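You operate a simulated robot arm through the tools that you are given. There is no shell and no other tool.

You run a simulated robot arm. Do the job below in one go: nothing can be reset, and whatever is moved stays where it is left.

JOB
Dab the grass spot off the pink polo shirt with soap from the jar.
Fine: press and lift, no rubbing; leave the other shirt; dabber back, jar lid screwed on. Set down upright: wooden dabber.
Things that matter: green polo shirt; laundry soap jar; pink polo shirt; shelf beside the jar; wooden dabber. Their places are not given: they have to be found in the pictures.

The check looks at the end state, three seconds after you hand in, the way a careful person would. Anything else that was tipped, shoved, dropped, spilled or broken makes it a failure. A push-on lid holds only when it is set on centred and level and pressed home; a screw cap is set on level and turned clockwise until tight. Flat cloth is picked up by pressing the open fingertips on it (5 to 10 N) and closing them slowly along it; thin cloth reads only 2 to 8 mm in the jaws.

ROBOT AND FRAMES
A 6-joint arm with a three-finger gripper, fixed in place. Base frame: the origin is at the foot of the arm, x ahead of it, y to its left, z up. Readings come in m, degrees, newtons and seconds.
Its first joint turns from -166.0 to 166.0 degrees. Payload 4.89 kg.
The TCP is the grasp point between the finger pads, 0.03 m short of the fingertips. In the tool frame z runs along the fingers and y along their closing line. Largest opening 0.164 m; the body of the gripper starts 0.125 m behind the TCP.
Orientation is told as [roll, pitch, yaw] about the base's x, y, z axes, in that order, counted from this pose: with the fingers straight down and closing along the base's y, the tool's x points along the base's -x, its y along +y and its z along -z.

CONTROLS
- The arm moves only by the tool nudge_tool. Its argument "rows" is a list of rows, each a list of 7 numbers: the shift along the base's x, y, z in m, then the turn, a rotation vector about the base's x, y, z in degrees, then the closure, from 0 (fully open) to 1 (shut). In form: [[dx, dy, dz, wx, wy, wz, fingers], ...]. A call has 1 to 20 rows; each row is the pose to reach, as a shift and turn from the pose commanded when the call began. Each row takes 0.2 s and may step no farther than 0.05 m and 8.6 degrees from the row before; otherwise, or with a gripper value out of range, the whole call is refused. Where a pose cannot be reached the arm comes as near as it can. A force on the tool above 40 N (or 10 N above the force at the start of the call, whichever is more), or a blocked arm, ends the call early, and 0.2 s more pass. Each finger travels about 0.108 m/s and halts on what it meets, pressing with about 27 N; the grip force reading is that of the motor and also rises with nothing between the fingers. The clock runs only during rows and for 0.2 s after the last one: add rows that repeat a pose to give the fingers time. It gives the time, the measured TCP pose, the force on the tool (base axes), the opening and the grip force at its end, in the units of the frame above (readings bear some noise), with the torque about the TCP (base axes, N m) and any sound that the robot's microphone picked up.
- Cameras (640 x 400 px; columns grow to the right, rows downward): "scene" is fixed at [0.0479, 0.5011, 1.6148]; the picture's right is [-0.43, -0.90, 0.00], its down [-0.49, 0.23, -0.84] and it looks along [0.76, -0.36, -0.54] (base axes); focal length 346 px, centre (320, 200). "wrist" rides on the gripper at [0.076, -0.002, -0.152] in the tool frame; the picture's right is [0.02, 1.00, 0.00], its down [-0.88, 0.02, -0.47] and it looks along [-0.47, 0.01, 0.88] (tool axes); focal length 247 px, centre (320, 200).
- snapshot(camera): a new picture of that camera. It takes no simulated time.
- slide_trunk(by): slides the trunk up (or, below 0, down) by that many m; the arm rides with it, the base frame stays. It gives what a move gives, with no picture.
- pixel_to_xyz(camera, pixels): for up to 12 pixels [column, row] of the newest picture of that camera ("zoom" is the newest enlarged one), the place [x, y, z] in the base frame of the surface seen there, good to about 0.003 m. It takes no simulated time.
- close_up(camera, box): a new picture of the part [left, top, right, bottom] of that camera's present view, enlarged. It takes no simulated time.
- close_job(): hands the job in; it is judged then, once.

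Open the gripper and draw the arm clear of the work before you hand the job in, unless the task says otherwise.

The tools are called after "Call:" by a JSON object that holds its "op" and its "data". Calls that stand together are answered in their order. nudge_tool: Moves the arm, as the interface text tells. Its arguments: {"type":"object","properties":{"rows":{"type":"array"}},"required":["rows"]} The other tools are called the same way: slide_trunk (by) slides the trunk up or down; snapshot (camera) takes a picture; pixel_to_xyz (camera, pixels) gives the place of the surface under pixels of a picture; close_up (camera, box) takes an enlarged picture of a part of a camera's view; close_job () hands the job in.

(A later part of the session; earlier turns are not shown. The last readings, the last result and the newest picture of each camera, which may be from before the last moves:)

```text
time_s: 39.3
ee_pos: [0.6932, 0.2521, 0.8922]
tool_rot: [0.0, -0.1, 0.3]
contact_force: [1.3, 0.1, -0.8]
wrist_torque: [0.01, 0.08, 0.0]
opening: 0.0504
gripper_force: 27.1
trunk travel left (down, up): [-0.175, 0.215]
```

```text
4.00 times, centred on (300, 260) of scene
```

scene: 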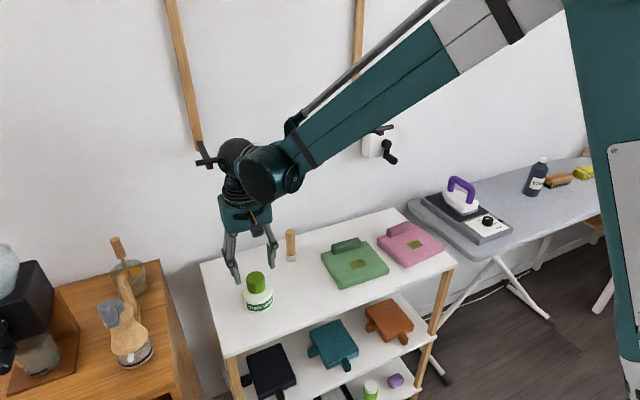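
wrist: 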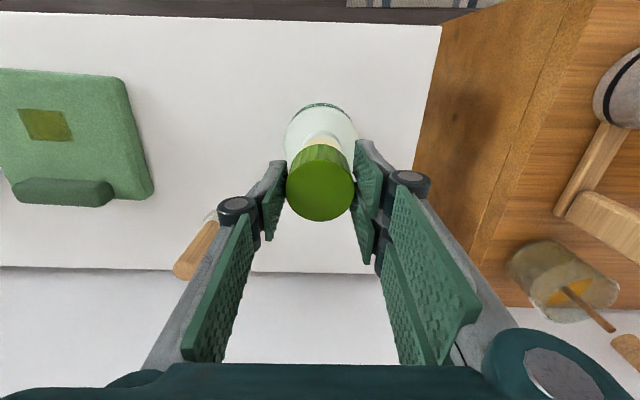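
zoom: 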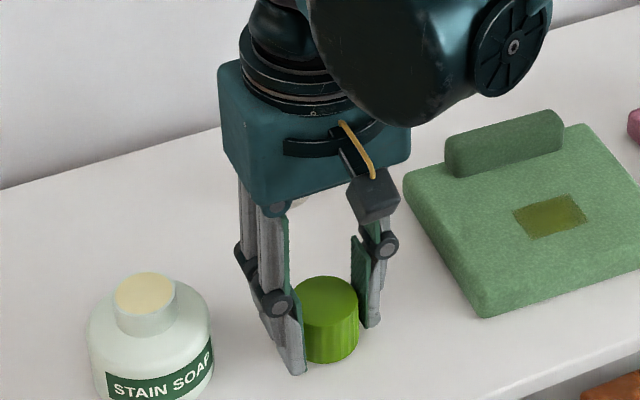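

The cap is poised about 9 mm above the shelf, clear of the jar and shirt. I lower it in small steps until it touches.

Call:
{"op": "nudge_tool", "data": {"rows": [[0, 0, -0.002, 0, 0, 0, 0.9], [0, 0, -0.004, 0, 0, 0, 0.9], [0, 0, -0.006, 0, 0, 0, 0.9], [0, 0, -0.007, 0, 0, 0, 0.9], [0, 0, -0.008, 0, 0, 0, 0.9]]}}

```text
time_s: 40.5
ee_pos: [0.6915, 0.2522, 0.8858]
tool_rot: [0.0, -0.1, 0.4]
contact_force: [7.6, 5.7, 28.1]
wrist_torque: [0.22, -0.24, 0.18]
opening: 0.0503
gripper_force: 26.6
trunk travel left (down, up): [-0.175, 0.215]
```

Contact is made at TCP z≈0.886 with 28 N. I back off about 1 mm and open slowly to release the cap.

Call:
{"op": "nudge_tool", "data": {"rows": [[0, 0, 0.0009, 0, 0, 0, 0.9], [0, 0, 0.0009, 0, 0, 0, 0.7], [0, 0, 0.0009, 0, 0, 0, 0.66], [0, 0, 0.0009, 0, 0, 0, 0.6], [0, 0, 0.0009, 0, 0, 0, 0.55], [0, 0, 0.0009, 0, 0, 0, 0.55]]}}

Call:
{"op": "close_up", "data": {"camera": "scene", "box": [220, 210, 380, 310]}}

```text
time_s: 41.9
ee_pos: [0.6924, 0.2521, 0.8861]
tool_rot: [0.0, 0.1, 0.4]
contact_force: [0.4, 0.6, -0.3]
wrist_torque: [-0.02, 0.02, 0.0]
opening: 0.0738
gripper_force: 0.1
trunk travel left (down, up): [-0.175, 0.215]
```

```text
4.00 times, centred on (300, 260) of scene
```

zoom: 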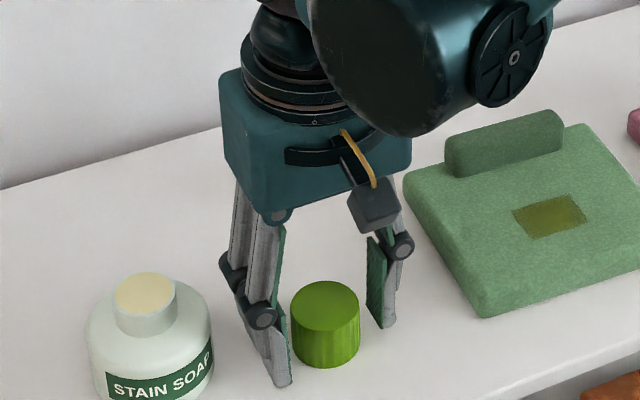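

The cap stands upright on the shelf, released. I lift straight up and then tilt the tool 40° so the fingers point forward and down for the dabber, keeping the wrist away from the bar.

Call:
{"op": "nudge_tool", "data": {"rows": [[0, 0, 0.04, 0, 0, 0, 0.55], [0, 0, 0.08, 0, 0, 0, 0.55], [0, 0, 0.12, 0, 0, 0, 0.55], [0, -0.005, 0.16, 0, 0, 0, 0.55], [0, -0.01, 0.19, 0, 0, 0, 0.55], [0, -0.015, 0.2, 0, -8, 0, 0.55], [0, -0.02, 0.2, 0, -16, 0, 0.55], [0, -0.028, 0.2, 0, -24, 0, 0.55], [0, -0.028, 0.2, 0, -32, 0, 0.55], [0, -0.028, 0.2, 0, -40, 0, 0.55], [0, -0.028, 0.2, 0, -40, 0, 0.55]]}}

Call:
{"op": "snapshot", "data": {"camera": "wrist"}}

Call:
{"op": "snapshot", "data": {"camera": "scene"}}

```text
time_s: 44.3
ee_pos: [0.6911, 0.2237, 1.0858]
tool_rot: [-0.5, -40.1, 0.5]
contact_force: [-0.3, -0.7, -0.4]
wrist_torque: [-0.02, -0.02, 0.02]
opening: 0.074
gripper_force: 0.0
trunk travel left (down, up): [-0.175, 0.215]
```

```text
taken
```

wrist: 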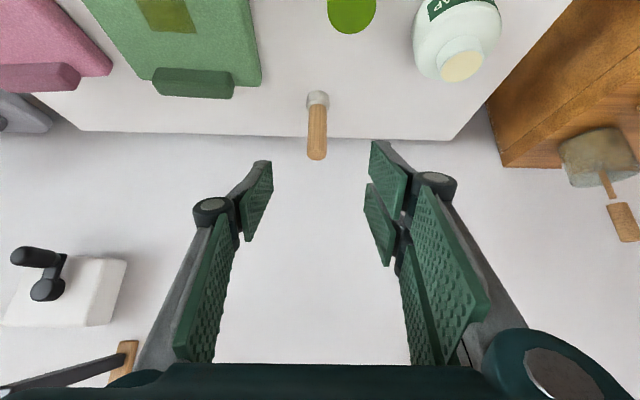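

```text
taken
```

scene: 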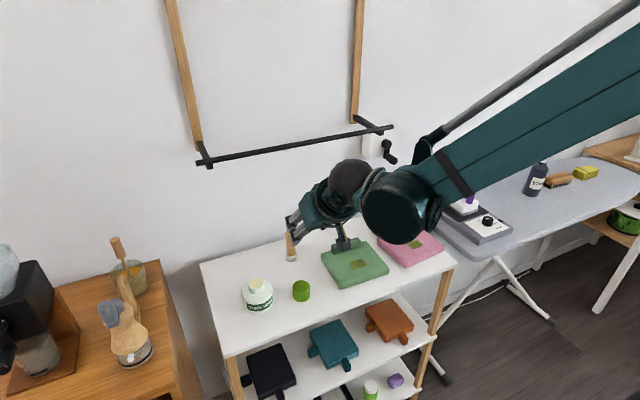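

The dabber is in view at (317,98)-(317,155) between the fingers' lines. I zoom in for its precise place.

Call:
{"op": "close_up", "data": {"camera": "wrist", "box": [270, 70, 370, 170]}}

```text
4.00 times, centred on (320, 120) of wrist
```

zoom: 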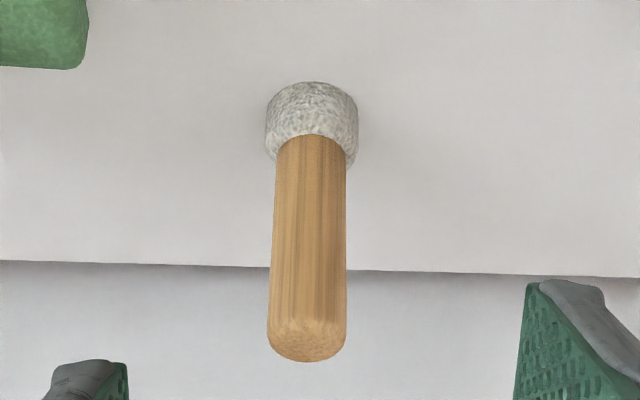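

The zoom shows the grey felt head at (312,120) and the wooden handle from (310,140) to (307,350), top around (307,340). I query points along it.

Call:
{"op": "pixel_to_xyz", "data": {"camera": "zoom", "pixels": [[310, 200], [280, 200], [341, 200], [308, 280], [274, 280], [341, 280], [307, 340], [312, 110], [270, 115], [354, 115], [312, 86], [307, 355]]}}

```text
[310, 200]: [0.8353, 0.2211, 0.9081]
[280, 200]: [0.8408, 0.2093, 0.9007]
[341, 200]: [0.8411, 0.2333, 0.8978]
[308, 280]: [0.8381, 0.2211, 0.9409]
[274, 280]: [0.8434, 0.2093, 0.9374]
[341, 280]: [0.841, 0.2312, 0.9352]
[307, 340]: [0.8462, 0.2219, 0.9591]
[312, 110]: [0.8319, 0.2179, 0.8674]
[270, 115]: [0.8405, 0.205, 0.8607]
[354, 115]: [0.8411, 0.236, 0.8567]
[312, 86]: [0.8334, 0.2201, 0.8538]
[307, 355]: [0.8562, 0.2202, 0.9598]
```

The dabber's axis is at about (0.849,0.2207), handle radius ~12 mm, top z≈0.961. I advance along the tool axis to grip its upper handle at z≈0.943.

Call:
{"op": "nudge_tool", "data": {"rows": [[0.035, -0.001, -0.03, 0, -40, 0, 0.55]]}}

```text
refused: row 1 steps farther than a row can; nothing moved
```

That row wrongly repeated the tilt (turns count from the present pose), so it was refused. I resend with zero turn.

Call:
{"op": "nudge_tool", "data": {"rows": [[0.035, -0.001, -0.032, 0, 0, 0, 0.55], [0.07, -0.002, -0.064, 0, 0, 0, 0.55], [0.1, -0.003, -0.091, 0, 0, 0, 0.55], [0.12, -0.003, -0.109, 0, 0, 0, 0.55], [0.12, -0.003, -0.109, 0, 0, 0, 0.55]]}}

Call:
{"op": "close_up", "data": {"camera": "wrist", "box": [220, 80, 420, 205]}}

Call:
{"op": "close_up", "data": {"camera": "scene", "box": [220, 110, 420, 310]}}

```text
time_s: 45.5
ee_pos: [0.813, 0.2212, 0.9775]
tool_rot: [-0.3, -40.1, 0.6]
contact_force: [0.5, 0.0, -0.1]
wrist_torque: [-0.03, -0.01, -0.02]
opening: 0.0737
gripper_force: 0.2
trunk travel left (down, up): [-0.175, 0.215]
```

```text
3.20 times, centred on (320, 142) of wrist
```

zoom: 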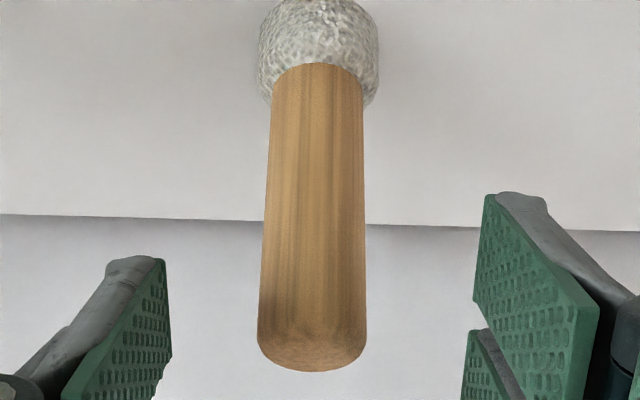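

```text
2.00 times, centred on (320, 210) of scene
```

zoom: 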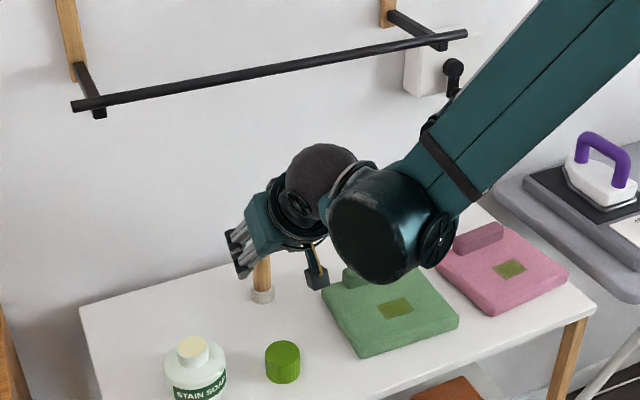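

The handle sits ~2 mm to the −y side of the pads' midline in the zoom (313 versus 322). I advance the last 5 cm with a small −y correction, fingers still open.

Call:
{"op": "nudge_tool", "data": {"rows": [[0.012, -0.0018, -0.0115, 0, 0, 0, 0.55], [0.024, -0.0018, -0.023, 0, 0, 0, 0.55], [0.036, -0.0018, -0.0345, 0, 0, 0, 0.55], [0.036, -0.0018, -0.0345, 0, 0, 0, 0.6], [0.036, -0.0018, -0.0345, 0, 0, 0, 0.65]]}}

Call:
{"op": "close_up", "data": {"camera": "wrist", "box": [220, 80, 420, 205]}}

Call:
{"op": "close_up", "data": {"camera": "scene", "box": [240, 190, 340, 290]}}

```text
time_s: 46.7
ee_pos: [0.849, 0.2211, 0.9433]
tool_rot: [-0.2, -40.1, 0.5]
contact_force: [1.9, 0.2, -0.3]
wrist_torque: [0.01, 0.02, -0.02]
opening: 0.0573
gripper_force: 0.1
trunk travel left (down, up): [-0.175, 0.215]
```

```text
3.20 times, centred on (320, 142) of wrist
```

zoom: 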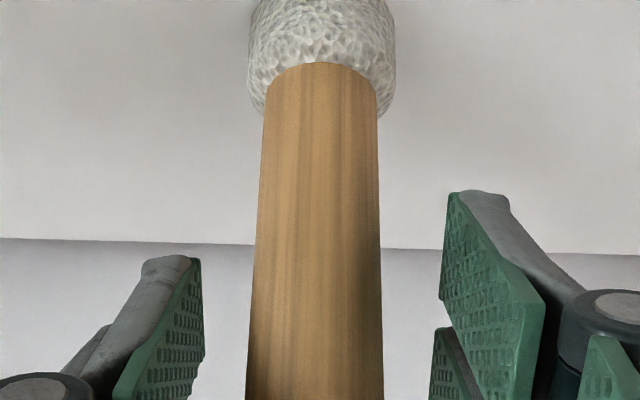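

```text
4.00 times, centred on (290, 240) of scene
```

zoom: 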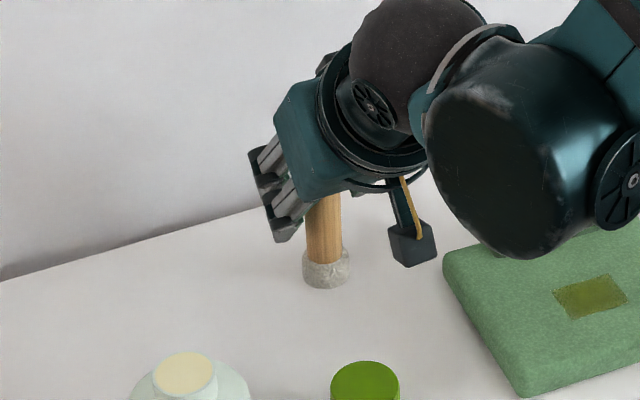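

The handle is now nearly centred (316 versus pad midline 321). I nudge 1 mm to −y and close on the handle gradually.

Call:
{"op": "nudge_tool", "data": {"rows": [[0, -0.001, 0, 0, 0, 0, 0.72], [0, -0.001, 0, 0, 0, 0, 0.78], [0, -0.001, 0, 0, 0, 0, 0.82], [0, -0.001, 0, 0, 0, 0, 0.85], [0, -0.001, 0, 0, 0, 0, 0.9], [0, -0.001, 0, 0, 0, 0, 1.0], [0, -0.001, 0, 0, 0, 0, 1.0], [0, -0.001, 0, 0, 0, 0, 1.0]]}}

Call:
{"op": "close_up", "data": {"camera": "wrist", "box": [220, 60, 420, 185]}}

```text
time_s: 48.5
ee_pos: [0.8482, 0.2196, 0.9433]
tool_rot: [-0.3, -40.0, 0.5]
contact_force: [0.3, 0.5, -0.5]
wrist_torque: [0.02, -0.01, 0.0]
opening: 0.0276
gripper_force: 26.9
trunk travel left (down, up): [-0.175, 0.215]
```

```text
3.20 times, centred on (320, 122) of wrist
```

zoom: 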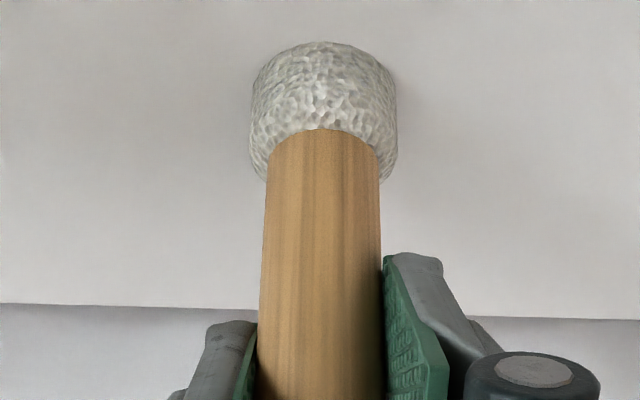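

The dabber is gripped (0.0276 m, 27 N) with no side load. I lift it straight up and carry it over the jar mouth at about (0.7195,0.370), keeping it upright.

Call:
{"op": "nudge_tool", "data": {"rows": [[0, 0, 0.015, 0, 0, 0, 1.0], [0, 0, 0.045, 0, 0, 0, 1.0], [-0.01, 0.005, 0.08, 0, 0, 0, 1.0], [-0.025, 0.02, 0.11, 0, 0, 0, 1.0], [-0.05, 0.052, 0.115, 0, 0, 0, 1.0], [-0.077, 0.085, 0.115, 0, 0, 0, 1.0], [-0.104, 0.118, 0.115, 0, 0, 0, 1.0], [-0.1295, 0.1495, 0.115, 0, 0, 0, 1.0], [-0.1295, 0.1495, 0.115, 0, 0, 0, 1.0]]}}

Call:
{"op": "snapshot", "data": {"camera": "wrist"}}

Call:
{"op": "close_up", "data": {"camera": "scene", "box": [200, 220, 320, 320]}}

```text
time_s: 50.5
ee_pos: [0.7156, 0.369, 1.058]
tool_rot: [-0.3, -40.0, 0.5]
contact_force: [0.4, -0.3, 0.4]
wrist_torque: [0.0, 0.0, 0.03]
opening: 0.0276
gripper_force: 26.5
trunk travel left (down, up): [-0.175, 0.215]
```

```text
taken
```

wrist: 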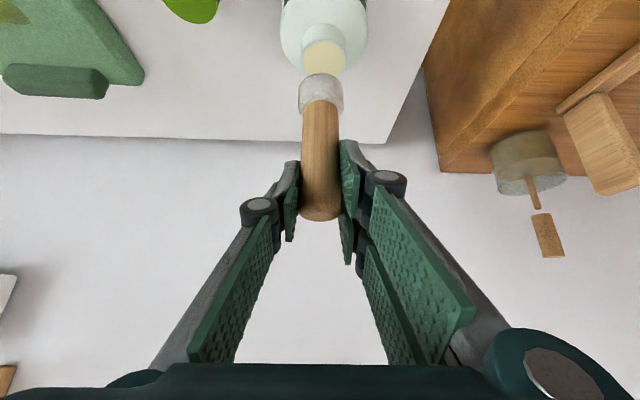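

```text
4.00 times, centred on (260, 270) of scene
```

zoom: 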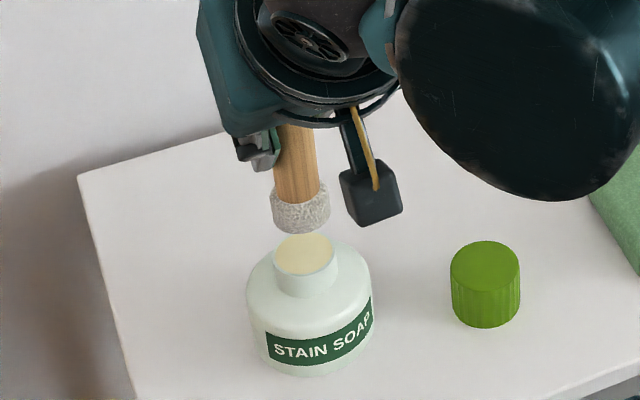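

The head hangs above the soap disc; image and readings both suggest it is ~2.5 mm short in x. I shift (+2.5,+0.8) mm and lower 3 cm to just above the rim for a check.

Call:
{"op": "nudge_tool", "data": {"rows": [[0.0025, 0.0008, 0, 0, 0, 0, 1.0], [0.0025, 0.0008, -0.012, 0, 0, 0, 1.0], [0.0025, 0.0008, -0.024, 0, 0, 0, 1.0], [0.0025, 0.0008, -0.03, 0, 0, 0, 1.0], [0.0025, 0.0008, -0.03, 0, 0, 0, 1.0]]}}

Call:
{"op": "close_up", "data": {"camera": "wrist", "box": [270, 20, 370, 120]}}

Call:
{"op": "close_up", "data": {"camera": "scene", "box": [230, 250, 290, 310]}}

```text
time_s: 51.7
ee_pos: [0.7204, 0.3692, 1.0295]
tool_rot: [-0.3, -40.0, 0.5]
contact_force: [0.2, 0.4, 0.5]
wrist_torque: [-0.03, 0.03, 0.0]
opening: 0.0275
gripper_force: 27.2
trunk travel left (down, up): [-0.175, 0.215]
```

```text
4.00 times, centred on (320, 70) of wrist
```

zoom: 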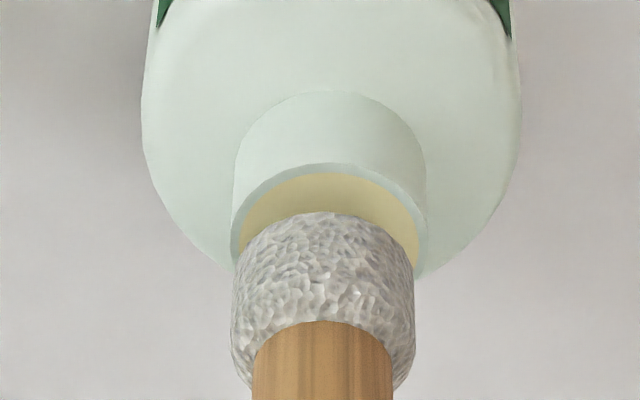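

```text
6.67 times, centred on (260, 280) of scene
```

zoom: 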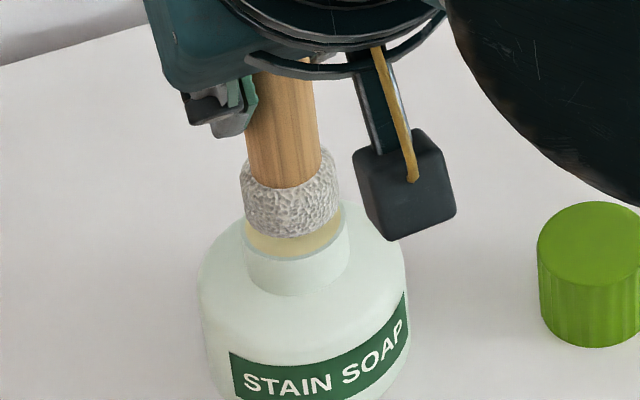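

The head is just above the rim and centred in y (323 vs 325 in the wrist zoom). I query the scene zoom for head and rim points to check the x alignment and heights.

Call:
{"op": "pixel_to_xyz", "data": {"camera": "zoom", "pixels": [[291, 210], [291, 225], [291, 233], [246, 200], [336, 195], [297, 248], [297, 258], [297, 266], [250, 235], [345, 225], [297, 280], [280, 130]]}}

Call:
{"op": "close_up", "data": {"camera": "wrist", "box": [290, 40, 350, 100]}}

Call:
{"op": "pixel_to_xyz", "data": {"camera": "zoom", "pixels": [[320, 140], [320, 160], [320, 175], [240, 180], [420, 180], [320, 195], [320, 230], [210, 250], [440, 250], [320, 260]]}}

```text
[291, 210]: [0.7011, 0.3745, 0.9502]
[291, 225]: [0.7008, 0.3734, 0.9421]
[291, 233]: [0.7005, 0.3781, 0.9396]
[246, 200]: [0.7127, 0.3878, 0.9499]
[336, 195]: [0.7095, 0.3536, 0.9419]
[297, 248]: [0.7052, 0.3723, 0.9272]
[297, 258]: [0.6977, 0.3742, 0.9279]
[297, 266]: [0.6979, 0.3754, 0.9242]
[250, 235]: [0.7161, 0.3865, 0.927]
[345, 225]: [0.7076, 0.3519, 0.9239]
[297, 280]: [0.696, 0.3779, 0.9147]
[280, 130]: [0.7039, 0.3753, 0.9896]
```

```text
6.67 times, centred on (320, 70) of wrist
```

zoom: 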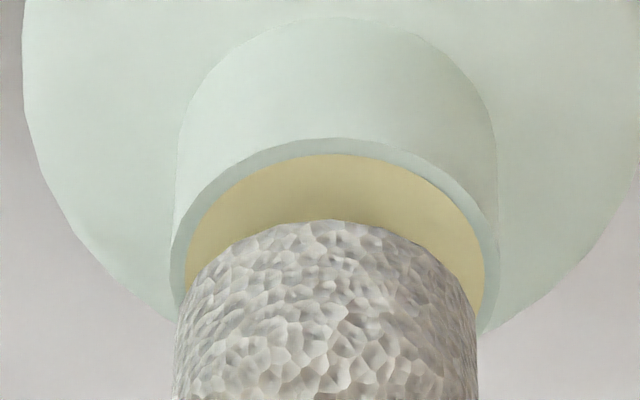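

```text
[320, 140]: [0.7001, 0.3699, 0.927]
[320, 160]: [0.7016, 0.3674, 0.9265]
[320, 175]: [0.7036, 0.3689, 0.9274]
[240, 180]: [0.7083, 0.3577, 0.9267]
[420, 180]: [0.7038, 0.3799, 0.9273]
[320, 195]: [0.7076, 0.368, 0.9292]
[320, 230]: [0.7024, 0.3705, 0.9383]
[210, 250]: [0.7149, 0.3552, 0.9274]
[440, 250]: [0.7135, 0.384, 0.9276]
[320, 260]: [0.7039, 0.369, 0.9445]
```

The soap surface is flush with the rim at z≈0.927 and the head (front at x≈0.7008) is concentric with the neck (front 0.6975). I lower the dabber slowly onto the soap.

Call:
{"op": "nudge_tool", "data": {"rows": [[0, 0.0005, -0.002, 0, 0, 0, 1.0], [0, 0.0005, -0.004, 0, 0, 0, 1.0], [0, 0.0005, -0.006, 0, 0, 0, 1.0], [0, 0.0005, -0.0075, 0, 0, 0, 1.0], [0, 0.0005, -0.009, 0, 0, 0, 1.0]]}}

```text
time_s: 52.9
ee_pos: [0.7185, 0.3699, 1.0197]
tool_rot: [-0.3, -40.1, 0.4]
contact_force: [0.0, -0.5, 3.1]
wrist_torque: [0.0, -0.07, 0.01]
opening: 0.0276
gripper_force: 27.0
trunk travel left (down, up): [-0.175, 0.215]
```

First touch shows 3 N upward. I press another 1.5 mm so the felt takes up soap, then read.

Call:
{"op": "nudge_tool", "data": {"rows": [[0, 0, -0.0007, 0, 0, 0, 1.0], [0, 0, -0.0015, 0, 0, 0, 1.0], [0, 0, -0.0015, 0, 0, 0, 1.0]]}}

Call:
{"op": "close_up", "data": {"camera": "wrist", "box": [290, 40, 350, 100]}}

Call:
{"op": "close_up", "data": {"camera": "scene", "box": [230, 250, 290, 310]}}

```text
time_s: 53.7
ee_pos: [0.7193, 0.3696, 1.0189]
tool_rot: [-0.3, -40.1, 0.4]
contact_force: [1.1, -1.0, 25.6]
wrist_torque: [0.07, -0.18, 0.02]
opening: 0.0276
gripper_force: 27.0
trunk travel left (down, up): [-0.175, 0.215]
```

```text
6.67 times, centred on (320, 70) of wrist
```

zoom: 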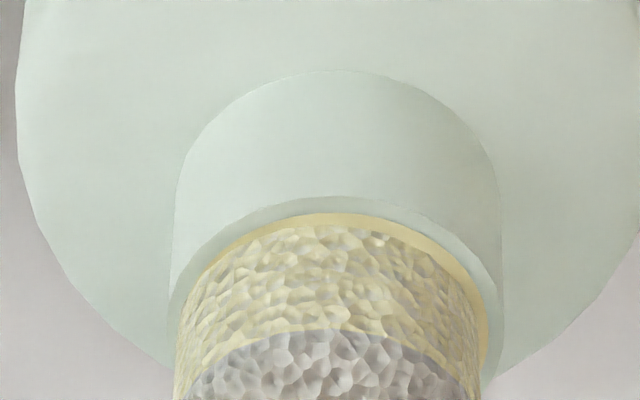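

```text
6.67 times, centred on (260, 280) of scene
```

zoom: 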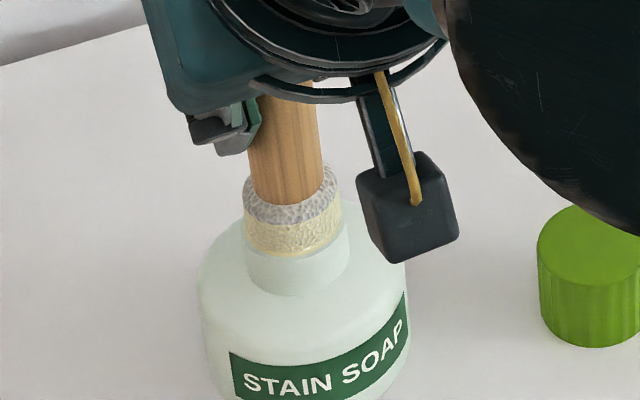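

The felt's lower part has turned yellow with soap. I lift it straight up and pause above the jar in case it drips.

Call:
{"op": "nudge_tool", "data": {"rows": [[0, 0, 0.002, 0, 0, 0, 1.0], [0, 0, 0.006, 0, 0, 0, 1.0], [0, 0, 0.015, 0, 0, 0, 1.0], [0, 0, 0.028, 0, 0, 0, 1.0], [0, 0, 0.04, 0, 0, 0, 1.0], [0, 0, 0.04, 0, 0, 0, 1.0], [0, 0, 0.04, 0, 0, 0, 1.0], [0, 0, 0.04, 0, 0, 0, 1.0]]}}

Call:
{"op": "snapshot", "data": {"camera": "wrist"}}

Call:
{"op": "snapshot", "data": {"camera": "scene"}}

Call:
{"op": "close_up", "data": {"camera": "scene", "box": [200, 220, 320, 320]}}

```text
time_s: 55.5
ee_pos: [0.7219, 0.3702, 1.0569]
tool_rot: [-0.4, -39.9, 0.5]
contact_force: [-0.1, 0.2, -0.9]
wrist_torque: [0.0, -0.02, -0.01]
opening: 0.0274
gripper_force: 26.7
trunk travel left (down, up): [-0.175, 0.215]
```

```text
taken
```

wrist: 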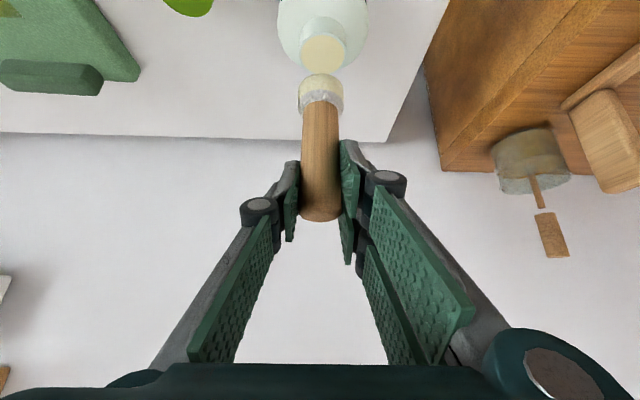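

```text
taken
```

scene: 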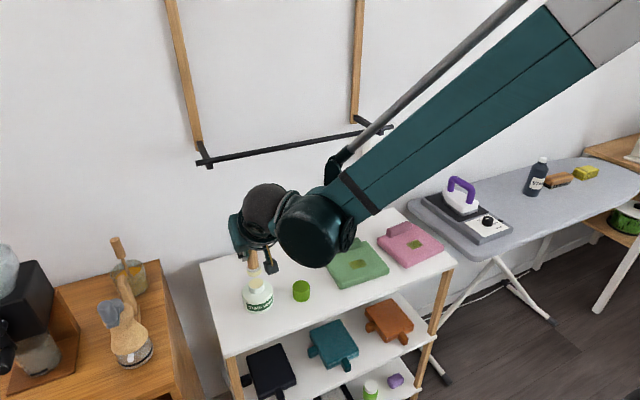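

```text
4.00 times, centred on (260, 270) of scene
```

zoom: 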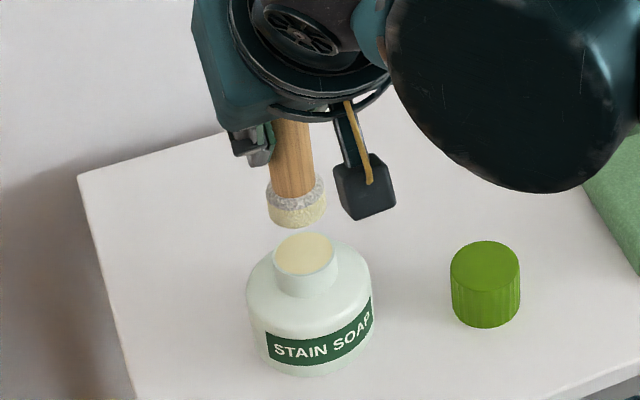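

The soap-loaded dabber is clear, with no drips on the jar or shelf. Now I measure the grass spot on the pink shirt near (415,244) in the scene.

Call:
{"op": "close_up", "data": {"camera": "scene", "box": [370, 210, 450, 280]}}

```text
5.71 times, centred on (410, 245) of scene
```

zoom: 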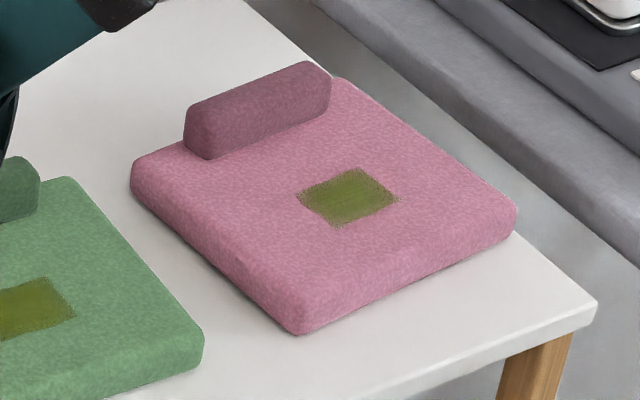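

The spot's corners on the pink shirt are near zoom (298,194), (361,169), (399,199) and (335,228), centre (348,197). I query these.

Call:
{"op": "pixel_to_xyz", "data": {"camera": "zoom", "pixels": [[348, 197], [300, 194], [361, 171], [397, 199], [335, 226], [185, 150], [330, 75], [300, 320], [510, 215], [200, 150], [325, 105], [260, 130]]}}

```text
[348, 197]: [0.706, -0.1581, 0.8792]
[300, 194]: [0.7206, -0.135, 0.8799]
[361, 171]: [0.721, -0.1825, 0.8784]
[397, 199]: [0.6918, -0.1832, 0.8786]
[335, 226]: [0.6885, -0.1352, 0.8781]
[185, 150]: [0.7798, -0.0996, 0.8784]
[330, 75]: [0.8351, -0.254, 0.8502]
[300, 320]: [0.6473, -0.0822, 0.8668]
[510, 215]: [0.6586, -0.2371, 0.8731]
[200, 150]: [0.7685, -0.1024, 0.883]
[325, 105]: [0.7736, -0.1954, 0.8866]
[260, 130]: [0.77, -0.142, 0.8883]
```

The spot spans x 0.689-0.721, y −0.183 to −0.135, centre (0.705,−0.159), z 0.879. I carry the dabber level across at its present height (bottom at z≈0.965) to above the spot.

Call:
{"op": "nudge_tool", "data": {"rows": [[-0.001, -0.03, 0, 0, 0, 0, 1.0], [-0.002, -0.065, 0, 0, 0, 0, 1.0], [-0.003, -0.1, 0, 0, 0, 0, 1.0], [-0.004, -0.135, 0, 0, 0, 0, 1.0], [-0.005, -0.17, 0, 0, 0, 0, 1.0], [-0.006, -0.205, 0, 0, 0, 0, 1.0], [-0.007, -0.24, 0, 0, 0, 0, 1.0], [-0.008, -0.275, 0, 0, 0, 0, 1.0], [-0.009, -0.31, 0, 0, 0, 0, 1.0], [-0.01, -0.345, 0, 0, 0, 0, 1.0], [-0.011, -0.38, 0, 0, 0, 0, 1.0], [-0.012, -0.415, 0, 0, 0, 0, 1.0], [-0.013, -0.45, 0, 0, 0, 0, 1.0], [-0.014, -0.485, 0, 0, 0, 0, 1.0], [-0.0147, -0.515, 0, 0, 0, 0, 1.0], [-0.0147, -0.5288, 0, 0, 0, 0, 1.0], [-0.0147, -0.5288, 0, 0, 0, 0, 1.0], [-0.0147, -0.5288, 0, 0, 0, 0, 1.0]]}}

Call:
{"op": "snapshot", "data": {"camera": "wrist"}}

Call:
{"op": "snapshot", "data": {"camera": "scene"}}

```text
time_s: 59.3
ee_pos: [0.7059, -0.1566, 1.0569]
tool_rot: [-0.3, -40.0, 0.4]
contact_force: [0.2, -0.7, -0.6]
wrist_torque: [0.04, -0.02, 0.0]
opening: 0.0276
gripper_force: 26.5
trunk travel left (down, up): [-0.175, 0.215]
```

```text
taken
```

wrist: 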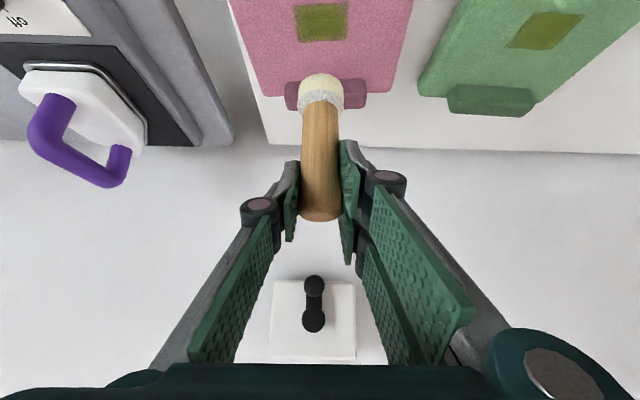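

```text
taken
```

scene: 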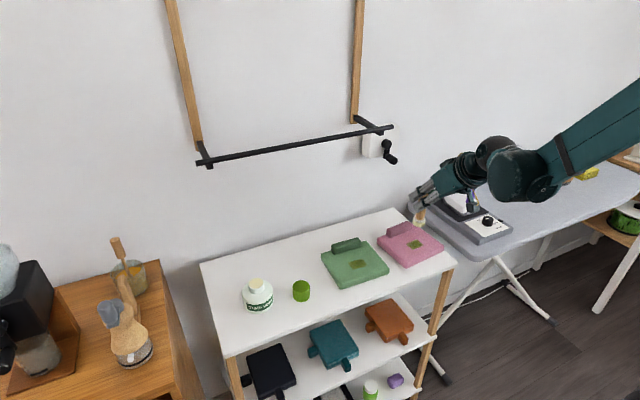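

The dabber hangs above the pink shirt with the spot at (321,22) in the same column as the head (321,90). I lower it to about 2 cm above the cloth and check the alignment.

Call:
{"op": "nudge_tool", "data": {"rows": [[0, 0, -0.02, 0, 0, 0, 1.0], [0, 0, -0.04, 0, 0, 0, 1.0], [0, 0, -0.058, 0, 0, 0, 1.0], [0, 0, -0.066, 0, 0, 0, 1.0], [0, 0, -0.066, 0, 0, 0, 1.0]]}}

Call:
{"op": "close_up", "data": {"camera": "wrist", "box": [260, 20, 380, 120]}}

Call:
{"op": "close_up", "data": {"camera": "scene", "box": [370, 190, 460, 280]}}

```text
time_s: 60.5
ee_pos: [0.706, -0.1593, 0.991]
tool_rot: [-0.2, -40.0, 0.5]
contact_force: [0.0, -0.9, -1.4]
wrist_torque: [0.01, 0.02, 0.03]
opening: 0.0274
gripper_force: 26.8
trunk travel left (down, up): [-0.175, 0.215]
```

```text
4.00 times, centred on (320, 70) of wrist
```

zoom: 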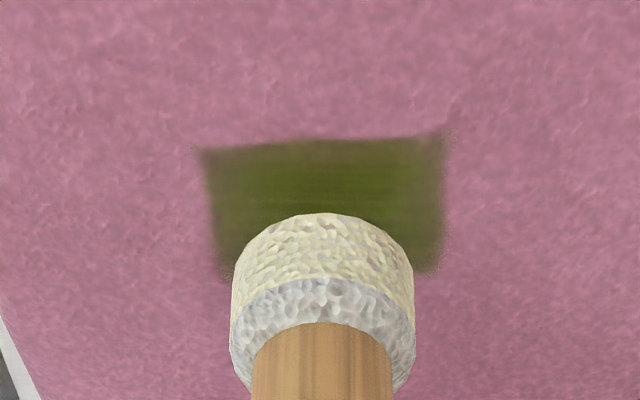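

```text
4.44 times, centred on (415, 235) of scene
```

zoom: 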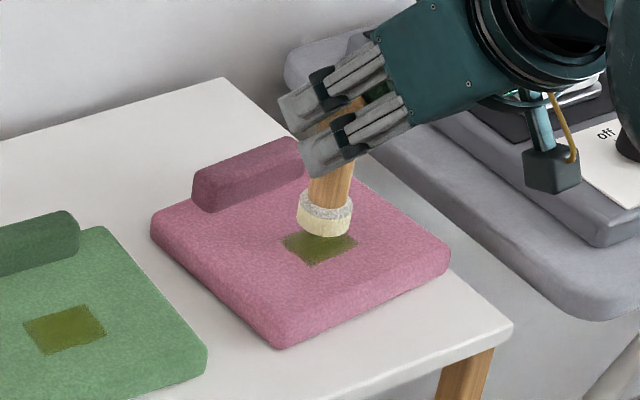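

Projected straight down, the head's footprint lands on (321,242) against the spot centre (320,240), and in the wrist view it is within ~1 mm. I shift 0.8 mm in y and lower slowly until the felt touches.

Call:
{"op": "nudge_tool", "data": {"rows": [[0, 0.0008, 0, 0, 0, 0, 1.0], [0, 0.0008, -0.008, 0, 0, 0, 1.0], [0, 0.0008, -0.014, 0, 0, 0, 1.0], [0, 0.0008, -0.017, 0, 0, 0, 1.0], [0, 0.0008, -0.0185, 0, 0, 0, 1.0], [0, 0.0008, -0.0195, 0, 0, 0, 1.0]]}}

```text
time_s: 61.9
ee_pos: [0.7062, -0.1586, 0.9717]
tool_rot: [-0.3, -40.0, 0.5]
contact_force: [0.4, 0.2, -1.3]
wrist_torque: [0.0, -0.01, -0.02]
opening: 0.0273
gripper_force: 27.0
trunk travel left (down, up): [-0.175, 0.215]
```

No contact yet at TCP z 0.9717. I continue down in half-millimetre to millimetre steps.

Call:
{"op": "nudge_tool", "data": {"rows": [[0, 0, -0.001, 0, 0, 0, 1.0], [0, 0, -0.002, 0, 0, 0, 1.0]]}}

```text
time_s: 62.5
ee_pos: [0.7066, -0.1592, 0.9698]
tool_rot: [-0.4, -40.1, 0.4]
contact_force: [0.9, -1.4, 7.5]
wrist_torque: [-0.07, -0.05, -0.01]
opening: 0.0274
gripper_force: 27.3
trunk travel left (down, up): [-0.175, 0.215]
```

The felt presses at 7.5 N. I press half a millimetre more, hold, and lift straight up with no sideways motion.

Call:
{"op": "nudge_tool", "data": {"rows": [[0, 0, -0.0003, 0, 0, 0, 1.0], [0, 0, -0.0003, 0, 0, 0, 1.0], [0, 0, -0.0003, 0, 0, 0, 1.0]]}}

Call:
{"op": "nudge_tool", "data": {"rows": [[0, 0, 0.003, 0, 0, 0, 1.0], [0, 0, 0.01, 0, 0, 0, 1.0], [0, 0, 0.025, 0, 0, 0, 1.0], [0, 0, 0.04, 0, 0, 0, 1.0], [0, 0, 0.04, 0, 0, 0, 1.0]]}}

Call:
{"op": "snapshot", "data": {"camera": "wrist"}}

Call:
{"op": "close_up", "data": {"camera": "wrist", "box": [260, 0, 380, 100]}}

Call:
{"op": "close_up", "data": {"camera": "scene", "box": [370, 190, 460, 280]}}

```text
time_s: 63.3
ee_pos: [0.7052, -0.1589, 0.9703]
tool_rot: [-0.3, -40.1, 0.5]
contact_force: [7.2, -5.0, 19.1]
wrist_torque: [-0.22, -0.57, 0.01]
opening: 0.0275
gripper_force: 27.4
trunk travel left (down, up): [-0.175, 0.215]
```

```text
time_s: 64.5
ee_pos: [0.7064, -0.1608, 1.0105]
tool_rot: [-0.2, -39.9, 0.5]
contact_force: [0.0, 0.7, -0.5]
wrist_torque: [-0.01, -0.02, -0.02]
opening: 0.0273
gripper_force: 27.2
trunk travel left (down, up): [-0.175, 0.215]
```

```text
taken
```

wrist: 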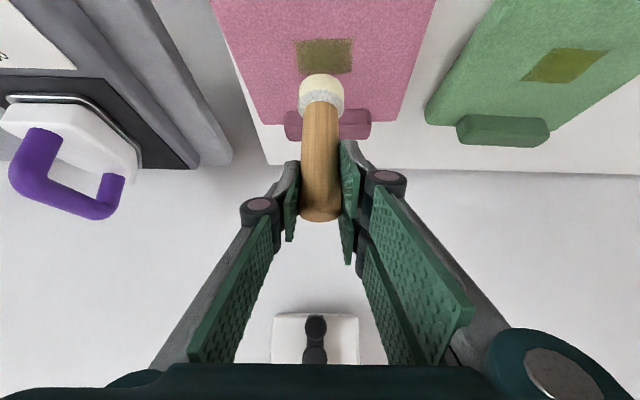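

```text
4.00 times, centred on (320, 50) of wrist
```

zoom: 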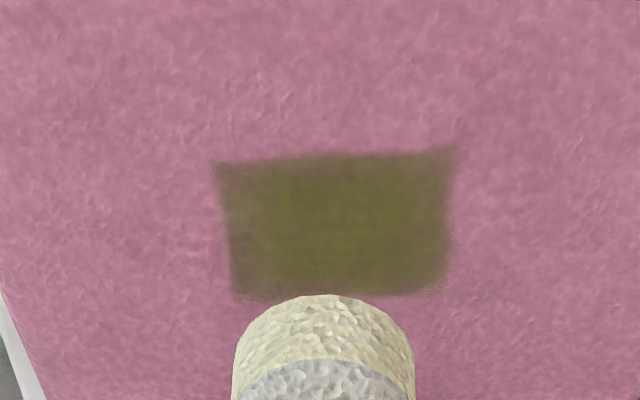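

```text
4.44 times, centred on (415, 235) of scene
```

zoom: 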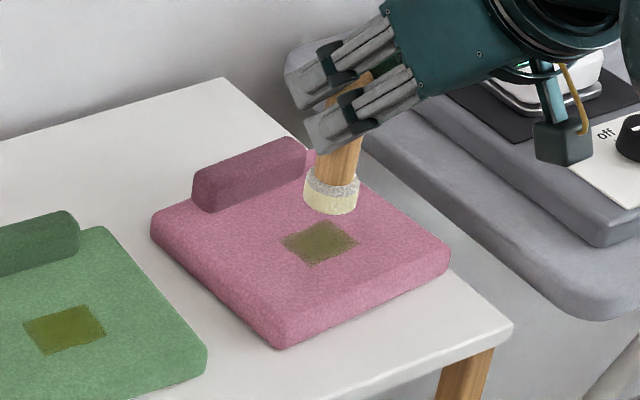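

The spot has faded somewhat (from bright olive to brownish), so repeated dabs should clear it. I do another press-and-lift at the same place.

Call:
{"op": "nudge_tool", "data": {"rows": [[0, 0, -0.02, 0, 0, 0, 1.0], [0, 0, -0.034, 0, 0, 0, 1.0], [0, 0, -0.038, 0, 0, 0, 1.0], [0, 0, -0.0393, 0, 0, 0, 1.0], [0, 0, -0.0398, 0, 0, 0, 1.0], [0, 0, -0.0398, 0, 0, 0, 1.0], [0, 0, -0.037, 0, 0, 0, 1.0], [0, 0, -0.025, 0, 0, 0, 1.0], [0, 0, -0.01, 0, 0, 0, 1.0], [0, 0, 0, 0, 0, 0, 1.0]]}}

Call:
{"op": "close_up", "data": {"camera": "wrist", "box": [260, 0, 380, 100]}}

Call:
{"op": "close_up", "data": {"camera": "scene", "box": [370, 190, 460, 280]}}

```text
time_s: 66.7
ee_pos: [0.7063, -0.1583, 1.0111]
tool_rot: [-0.4, -40.0, 0.4]
contact_force: [0.5, 0.3, 0.1]
wrist_torque: [0.01, -0.01, 0.01]
opening: 0.0276
gripper_force: 27.1
trunk travel left (down, up): [-0.175, 0.215]
```

```text
4.00 times, centred on (320, 50) of wrist
```

zoom: 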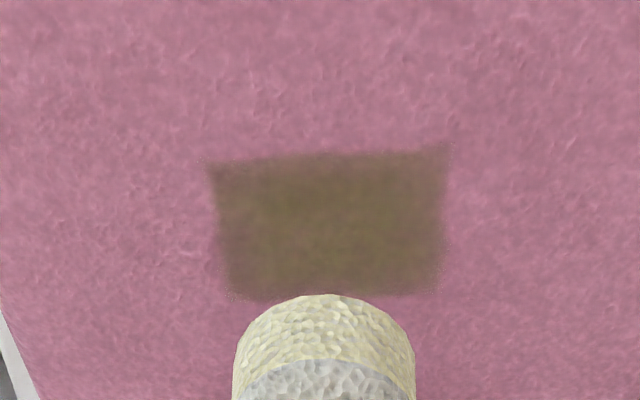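

```text
4.44 times, centred on (415, 235) of scene
```

zoom: 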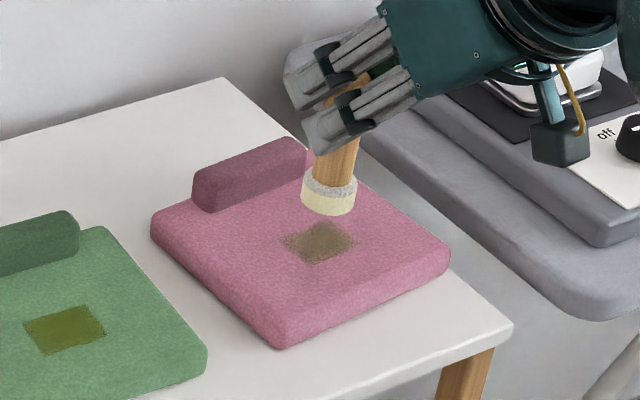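

The spot keeps fading with each dab and the felt is still yellow with soap. I do two more press-and-lifts in one call, purely vertical.

Call:
{"op": "nudge_tool", "data": {"rows": [[0, 0, -0.02, 0, 0, 0, 1.0], [0, 0, -0.034, 0, 0, 0, 1.0], [0, 0, -0.038, 0, 0, 0, 1.0], [0, 0, -0.0393, 0, 0, 0, 1.0], [0, 0, -0.0398, 0, 0, 0, 1.0], [0, 0, -0.0398, 0, 0, 0, 1.0], [0, 0, -0.037, 0, 0, 0, 1.0], [0, 0, -0.025, 0, 0, 0, 1.0], [0, 0, -0.02, 0, 0, 0, 1.0], [0, 0, -0.02, 0, 0, 0, 1.0], [0, 0, -0.034, 0, 0, 0, 1.0], [0, 0, -0.038, 0, 0, 0, 1.0], [0, 0, -0.0393, 0, 0, 0, 1.0], [0, 0, -0.0398, 0, 0, 0, 1.0], [0, 0, -0.0398, 0, 0, 0, 1.0], [0, 0, -0.037, 0, 0, 0, 1.0], [0, 0, -0.025, 0, 0, 0, 1.0], [0, 0, -0.01, 0, 0, 0, 1.0], [0, 0, 0, 0, 0, 0, 1.0]]}}

Call:
{"op": "close_up", "data": {"camera": "wrist", "box": [260, 0, 380, 100]}}

Call:
{"op": "close_up", "data": {"camera": "scene", "box": [370, 190, 460, 280]}}

```text
time_s: 70.7
ee_pos: [0.7064, -0.1592, 1.0103]
tool_rot: [-0.3, -40.0, 0.5]
contact_force: [0.2, -0.8, -1.0]
wrist_torque: [0.01, 0.04, 0.05]
opening: 0.0276
gripper_force: 26.8
trunk travel left (down, up): [-0.175, 0.215]
```

```text
4.00 times, centred on (320, 50) of wrist
```

zoom: 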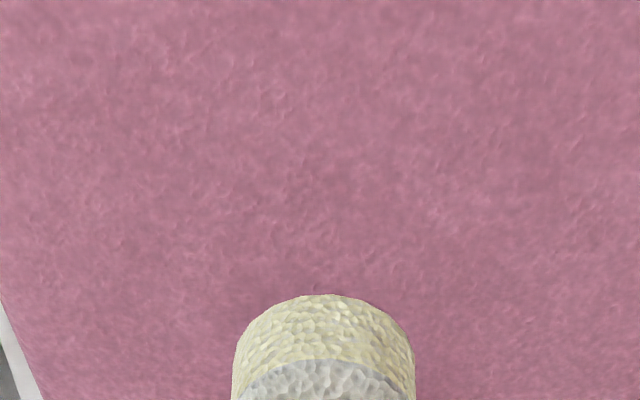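

```text
4.44 times, centred on (415, 235) of scene
```

zoom: 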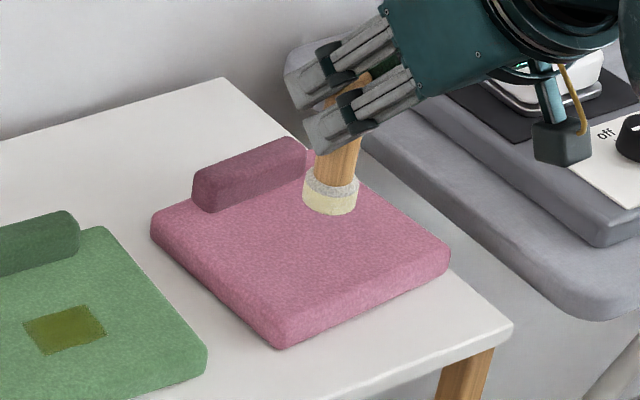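

The grass spot is completely gone from the pink shirt, and the green shirt is untouched. I raise the dabber and carry it back toward its original place.

Call:
{"op": "nudge_tool", "data": {"rows": [[0, 0, 0.02, 0, 0, 0, 1.0], [0, 0, 0.043, 0, 0, 0, 1.0], [0, 0.03, 0.043, 0, 0, 0, 1.0], [0, 0.07, 0.043, 0, 0, 0, 1.0], [0, 0.11, 0.043, 0, 0, 0, 1.0], [0, 0.15, 0.043, 0, 0, 0, 1.0], [0, 0.19, 0.043, 0, 0, 0, 1.0], [0, 0.23, 0.043, 0, 0, 0, 1.0], [0, 0.27, 0.043, 0, 0, 0, 1.0], [0, 0.31, 0.043, 0, 0, 0, 1.0], [0, 0.35, 0.043, 0, 0, 0, 1.0], [0.015, 0.3772, 0.043, 0, 0, 0, 1.0], [0.05, 0.3772, 0.038, 0, 0, 0, 1.0], [0.085, 0.3772, 0.025, 0, 0, 0, 1.0], [0.12, 0.3772, 0.005, 0, 0, 0, 1.0], [0.1417, 0.3772, -0.015, 0, 0, 0, 1.0], [0.1417, 0.3772, -0.03, 0, 0, 0, 1.0], [0.1417, 0.3772, -0.03, 0, 0, 0, 1.0]]}}

Call:
{"op": "close_up", "data": {"camera": "scene", "box": [220, 180, 340, 300]}}

Call:
{"op": "snapshot", "data": {"camera": "wrist"}}

```text
time_s: 74.5
ee_pos: [0.8466, 0.2194, 0.9776]
tool_rot: [-0.2, -39.9, 0.5]
contact_force: [1.1, 0.1, -1.4]
wrist_torque: [-0.04, 0.03, 0.02]
opening: 0.0277
gripper_force: 27.6
trunk travel left (down, up): [-0.175, 0.215]
```

```text
3.33 times, centred on (280, 240) of scene
```

zoom: 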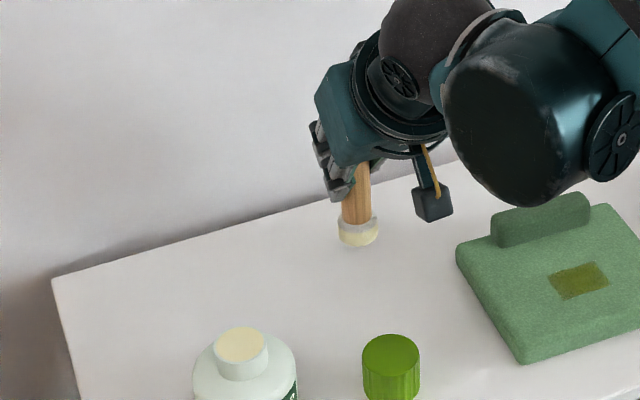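

```text
taken
```

wrist: 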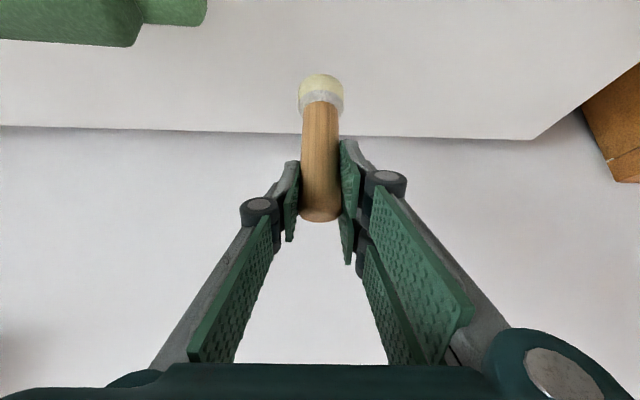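

The dabber hangs over its original place (TCP reads 0.8466,0.2194). I lower it to a few millimetres above the shelf, then step down to contact.

Call:
{"op": "nudge_tool", "data": {"rows": [[0.001, 0, -0.012, 0, 0, 0, 1.0], [0.001, 0, -0.024, 0, 0, 0, 1.0], [0.001, 0, -0.031, 0, 0, 0, 1.0], [0.001, 0, -0.034, 0, 0, 0, 1.0], [0.001, 0, -0.0352, 0, 0, 0, 1.0]]}}

```text
time_s: 75.7
ee_pos: [0.8476, 0.218, 0.9448]
tool_rot: [-0.3, -40.0, 0.6]
contact_force: [-0.8, -0.1, -0.7]
wrist_torque: [-0.02, -0.01, 0.0]
opening: 0.0275
gripper_force: 27.3
trunk travel left (down, up): [-0.175, 0.215]
```

No contact yet, about 1.5 mm above the shelf. I continue in 0.7 mm steps.

Call:
{"op": "nudge_tool", "data": {"rows": [[0, 0, -0.0007, 0, 0, 0, 1.0], [0, 0, -0.0014, 0, 0, 0, 1.0]]}}

```text
time_s: 76.3
ee_pos: [0.8477, 0.2179, 0.9428]
tool_rot: [-0.3, -40.1, 0.6]
contact_force: [-0.3, -0.2, -0.6]
wrist_torque: [-0.04, 0.02, 0.0]
opening: 0.0274
gripper_force: 27.3
trunk travel left (down, up): [-0.175, 0.215]
```

Still no contact at TCP z 0.9428. I step down a little further and watch the force.

Call:
{"op": "nudge_tool", "data": {"rows": [[0, 0, -0.0007, 0, 0, 0, 1.0], [0, 0, -0.0013, 0, 0, 0, 1.0]]}}

```text
time_s: 76.9
ee_pos: [0.8475, 0.2186, 0.9427]
tool_rot: [-0.3, -40.0, 0.5]
contact_force: [-0.3, -0.3, 1.6]
wrist_torque: [-0.08, 0.01, 0.0]
opening: 0.0279
gripper_force: 26.9
trunk travel left (down, up): [-0.175, 0.215]
```

Touch at 1.6 N. I press 0.3 mm more so its base sits flat, then open the fingers slowly.

Call:
{"op": "nudge_tool", "data": {"rows": [[0, 0, -0.0003, 0, 0, 0, 1.0], [0, 0, -0.0003, 0, 0, 0, 0.84], [0, 0, -0.0003, 0, 0, 0, 0.82], [0, 0, -0.0003, 0, 0, 0, 0.8], [0, 0, -0.0003, 0, 0, 0, 0.76], [0, 0, -0.0003, 0, 0, 0, 0.7], [0, 0, -0.0003, 0, 0, 0, 0.62], [0, 0, -0.0003, 0, 0, 0, 0.55], [0, 0, -0.0003, 0, 0, 0, 0.55]]}}

Call:
{"op": "close_up", "data": {"camera": "wrist", "box": [220, 40, 420, 205]}}

Call:
{"op": "close_up", "data": {"camera": "scene", "box": [240, 190, 340, 290]}}

```text
time_s: 78.9
ee_pos: [0.8466, 0.2194, 0.9414]
tool_rot: [-0.3, -40.0, 0.5]
contact_force: [0.3, 0.8, -0.4]
wrist_torque: [-0.03, -0.01, 0.01]
opening: 0.0737
gripper_force: 0.1
trunk travel left (down, up): [-0.175, 0.215]
```

```text
2.42 times, centred on (320, 122) of wrist
```

zoom: 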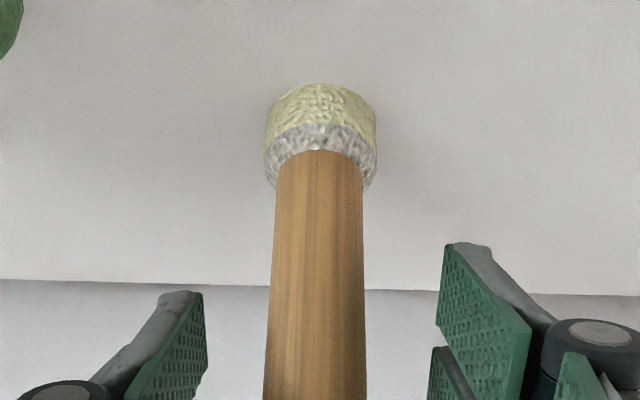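

```text
4.00 times, centred on (290, 240) of scene
```

zoom: 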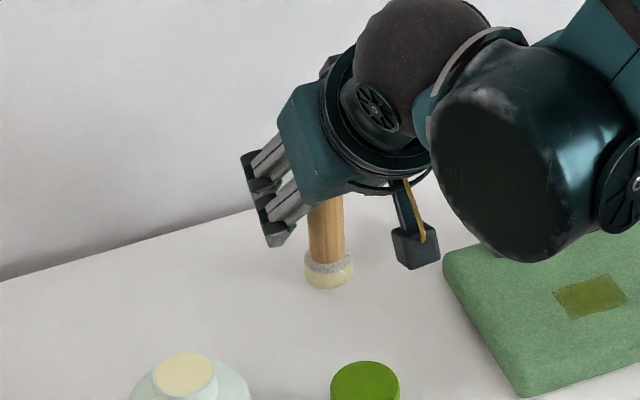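

The dabber stands upright and free at its place. I withdraw along the tool axis and then bring the tool back to vertical.

Call:
{"op": "nudge_tool", "data": {"rows": [[-0.012, 0, 0.0125, 0, 0, 0, 0.55], [-0.036, 0, 0.0355, 0, 0, 0, 0.55], [-0.07, 0, 0.068, 0, 0, 0, 0.55], [-0.105, 0, 0.1, 0, 0, 0, 0.55], [-0.14, 0, 0.13, 0, 0, 0, 0.55], [-0.155, 0, 0.145, 0, 0, 0, 0.55], [-0.155, 0, 0.15, 0, 8, 0, 0.55], [-0.155, 0, 0.15, 0, 16, 0, 0.55], [-0.155, 0, 0.15, 0, 24, 0, 0.55], [-0.155, 0, 0.15, 0, 32, 0, 0.55], [-0.155, 0, 0.15, 0, 40, 0, 0.55], [-0.155, 0, 0.15, 0, 40, 0, 0.55]]}}

Call:
{"op": "snapshot", "data": {"camera": "wrist"}}

Call:
{"op": "snapshot", "data": {"camera": "scene"}}

```text
time_s: 81.5
ee_pos: [0.6947, 0.2178, 1.0911]
tool_rot: [0.0, 0.1, 0.3]
contact_force: [1.5, 0.9, 0.0]
wrist_torque: [-0.01, 0.11, -0.01]
opening: 0.0738
gripper_force: 0.0
trunk travel left (down, up): [-0.175, 0.215]
```

```text
taken
```

wrist: 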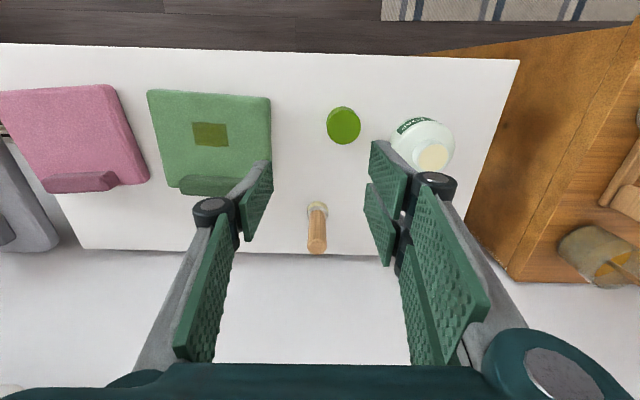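

```text
taken
```

scene: 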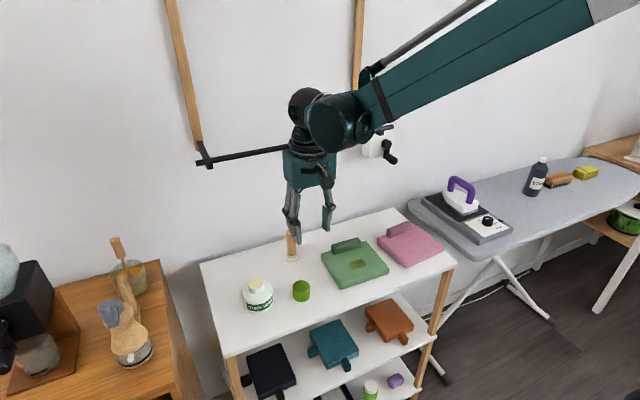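

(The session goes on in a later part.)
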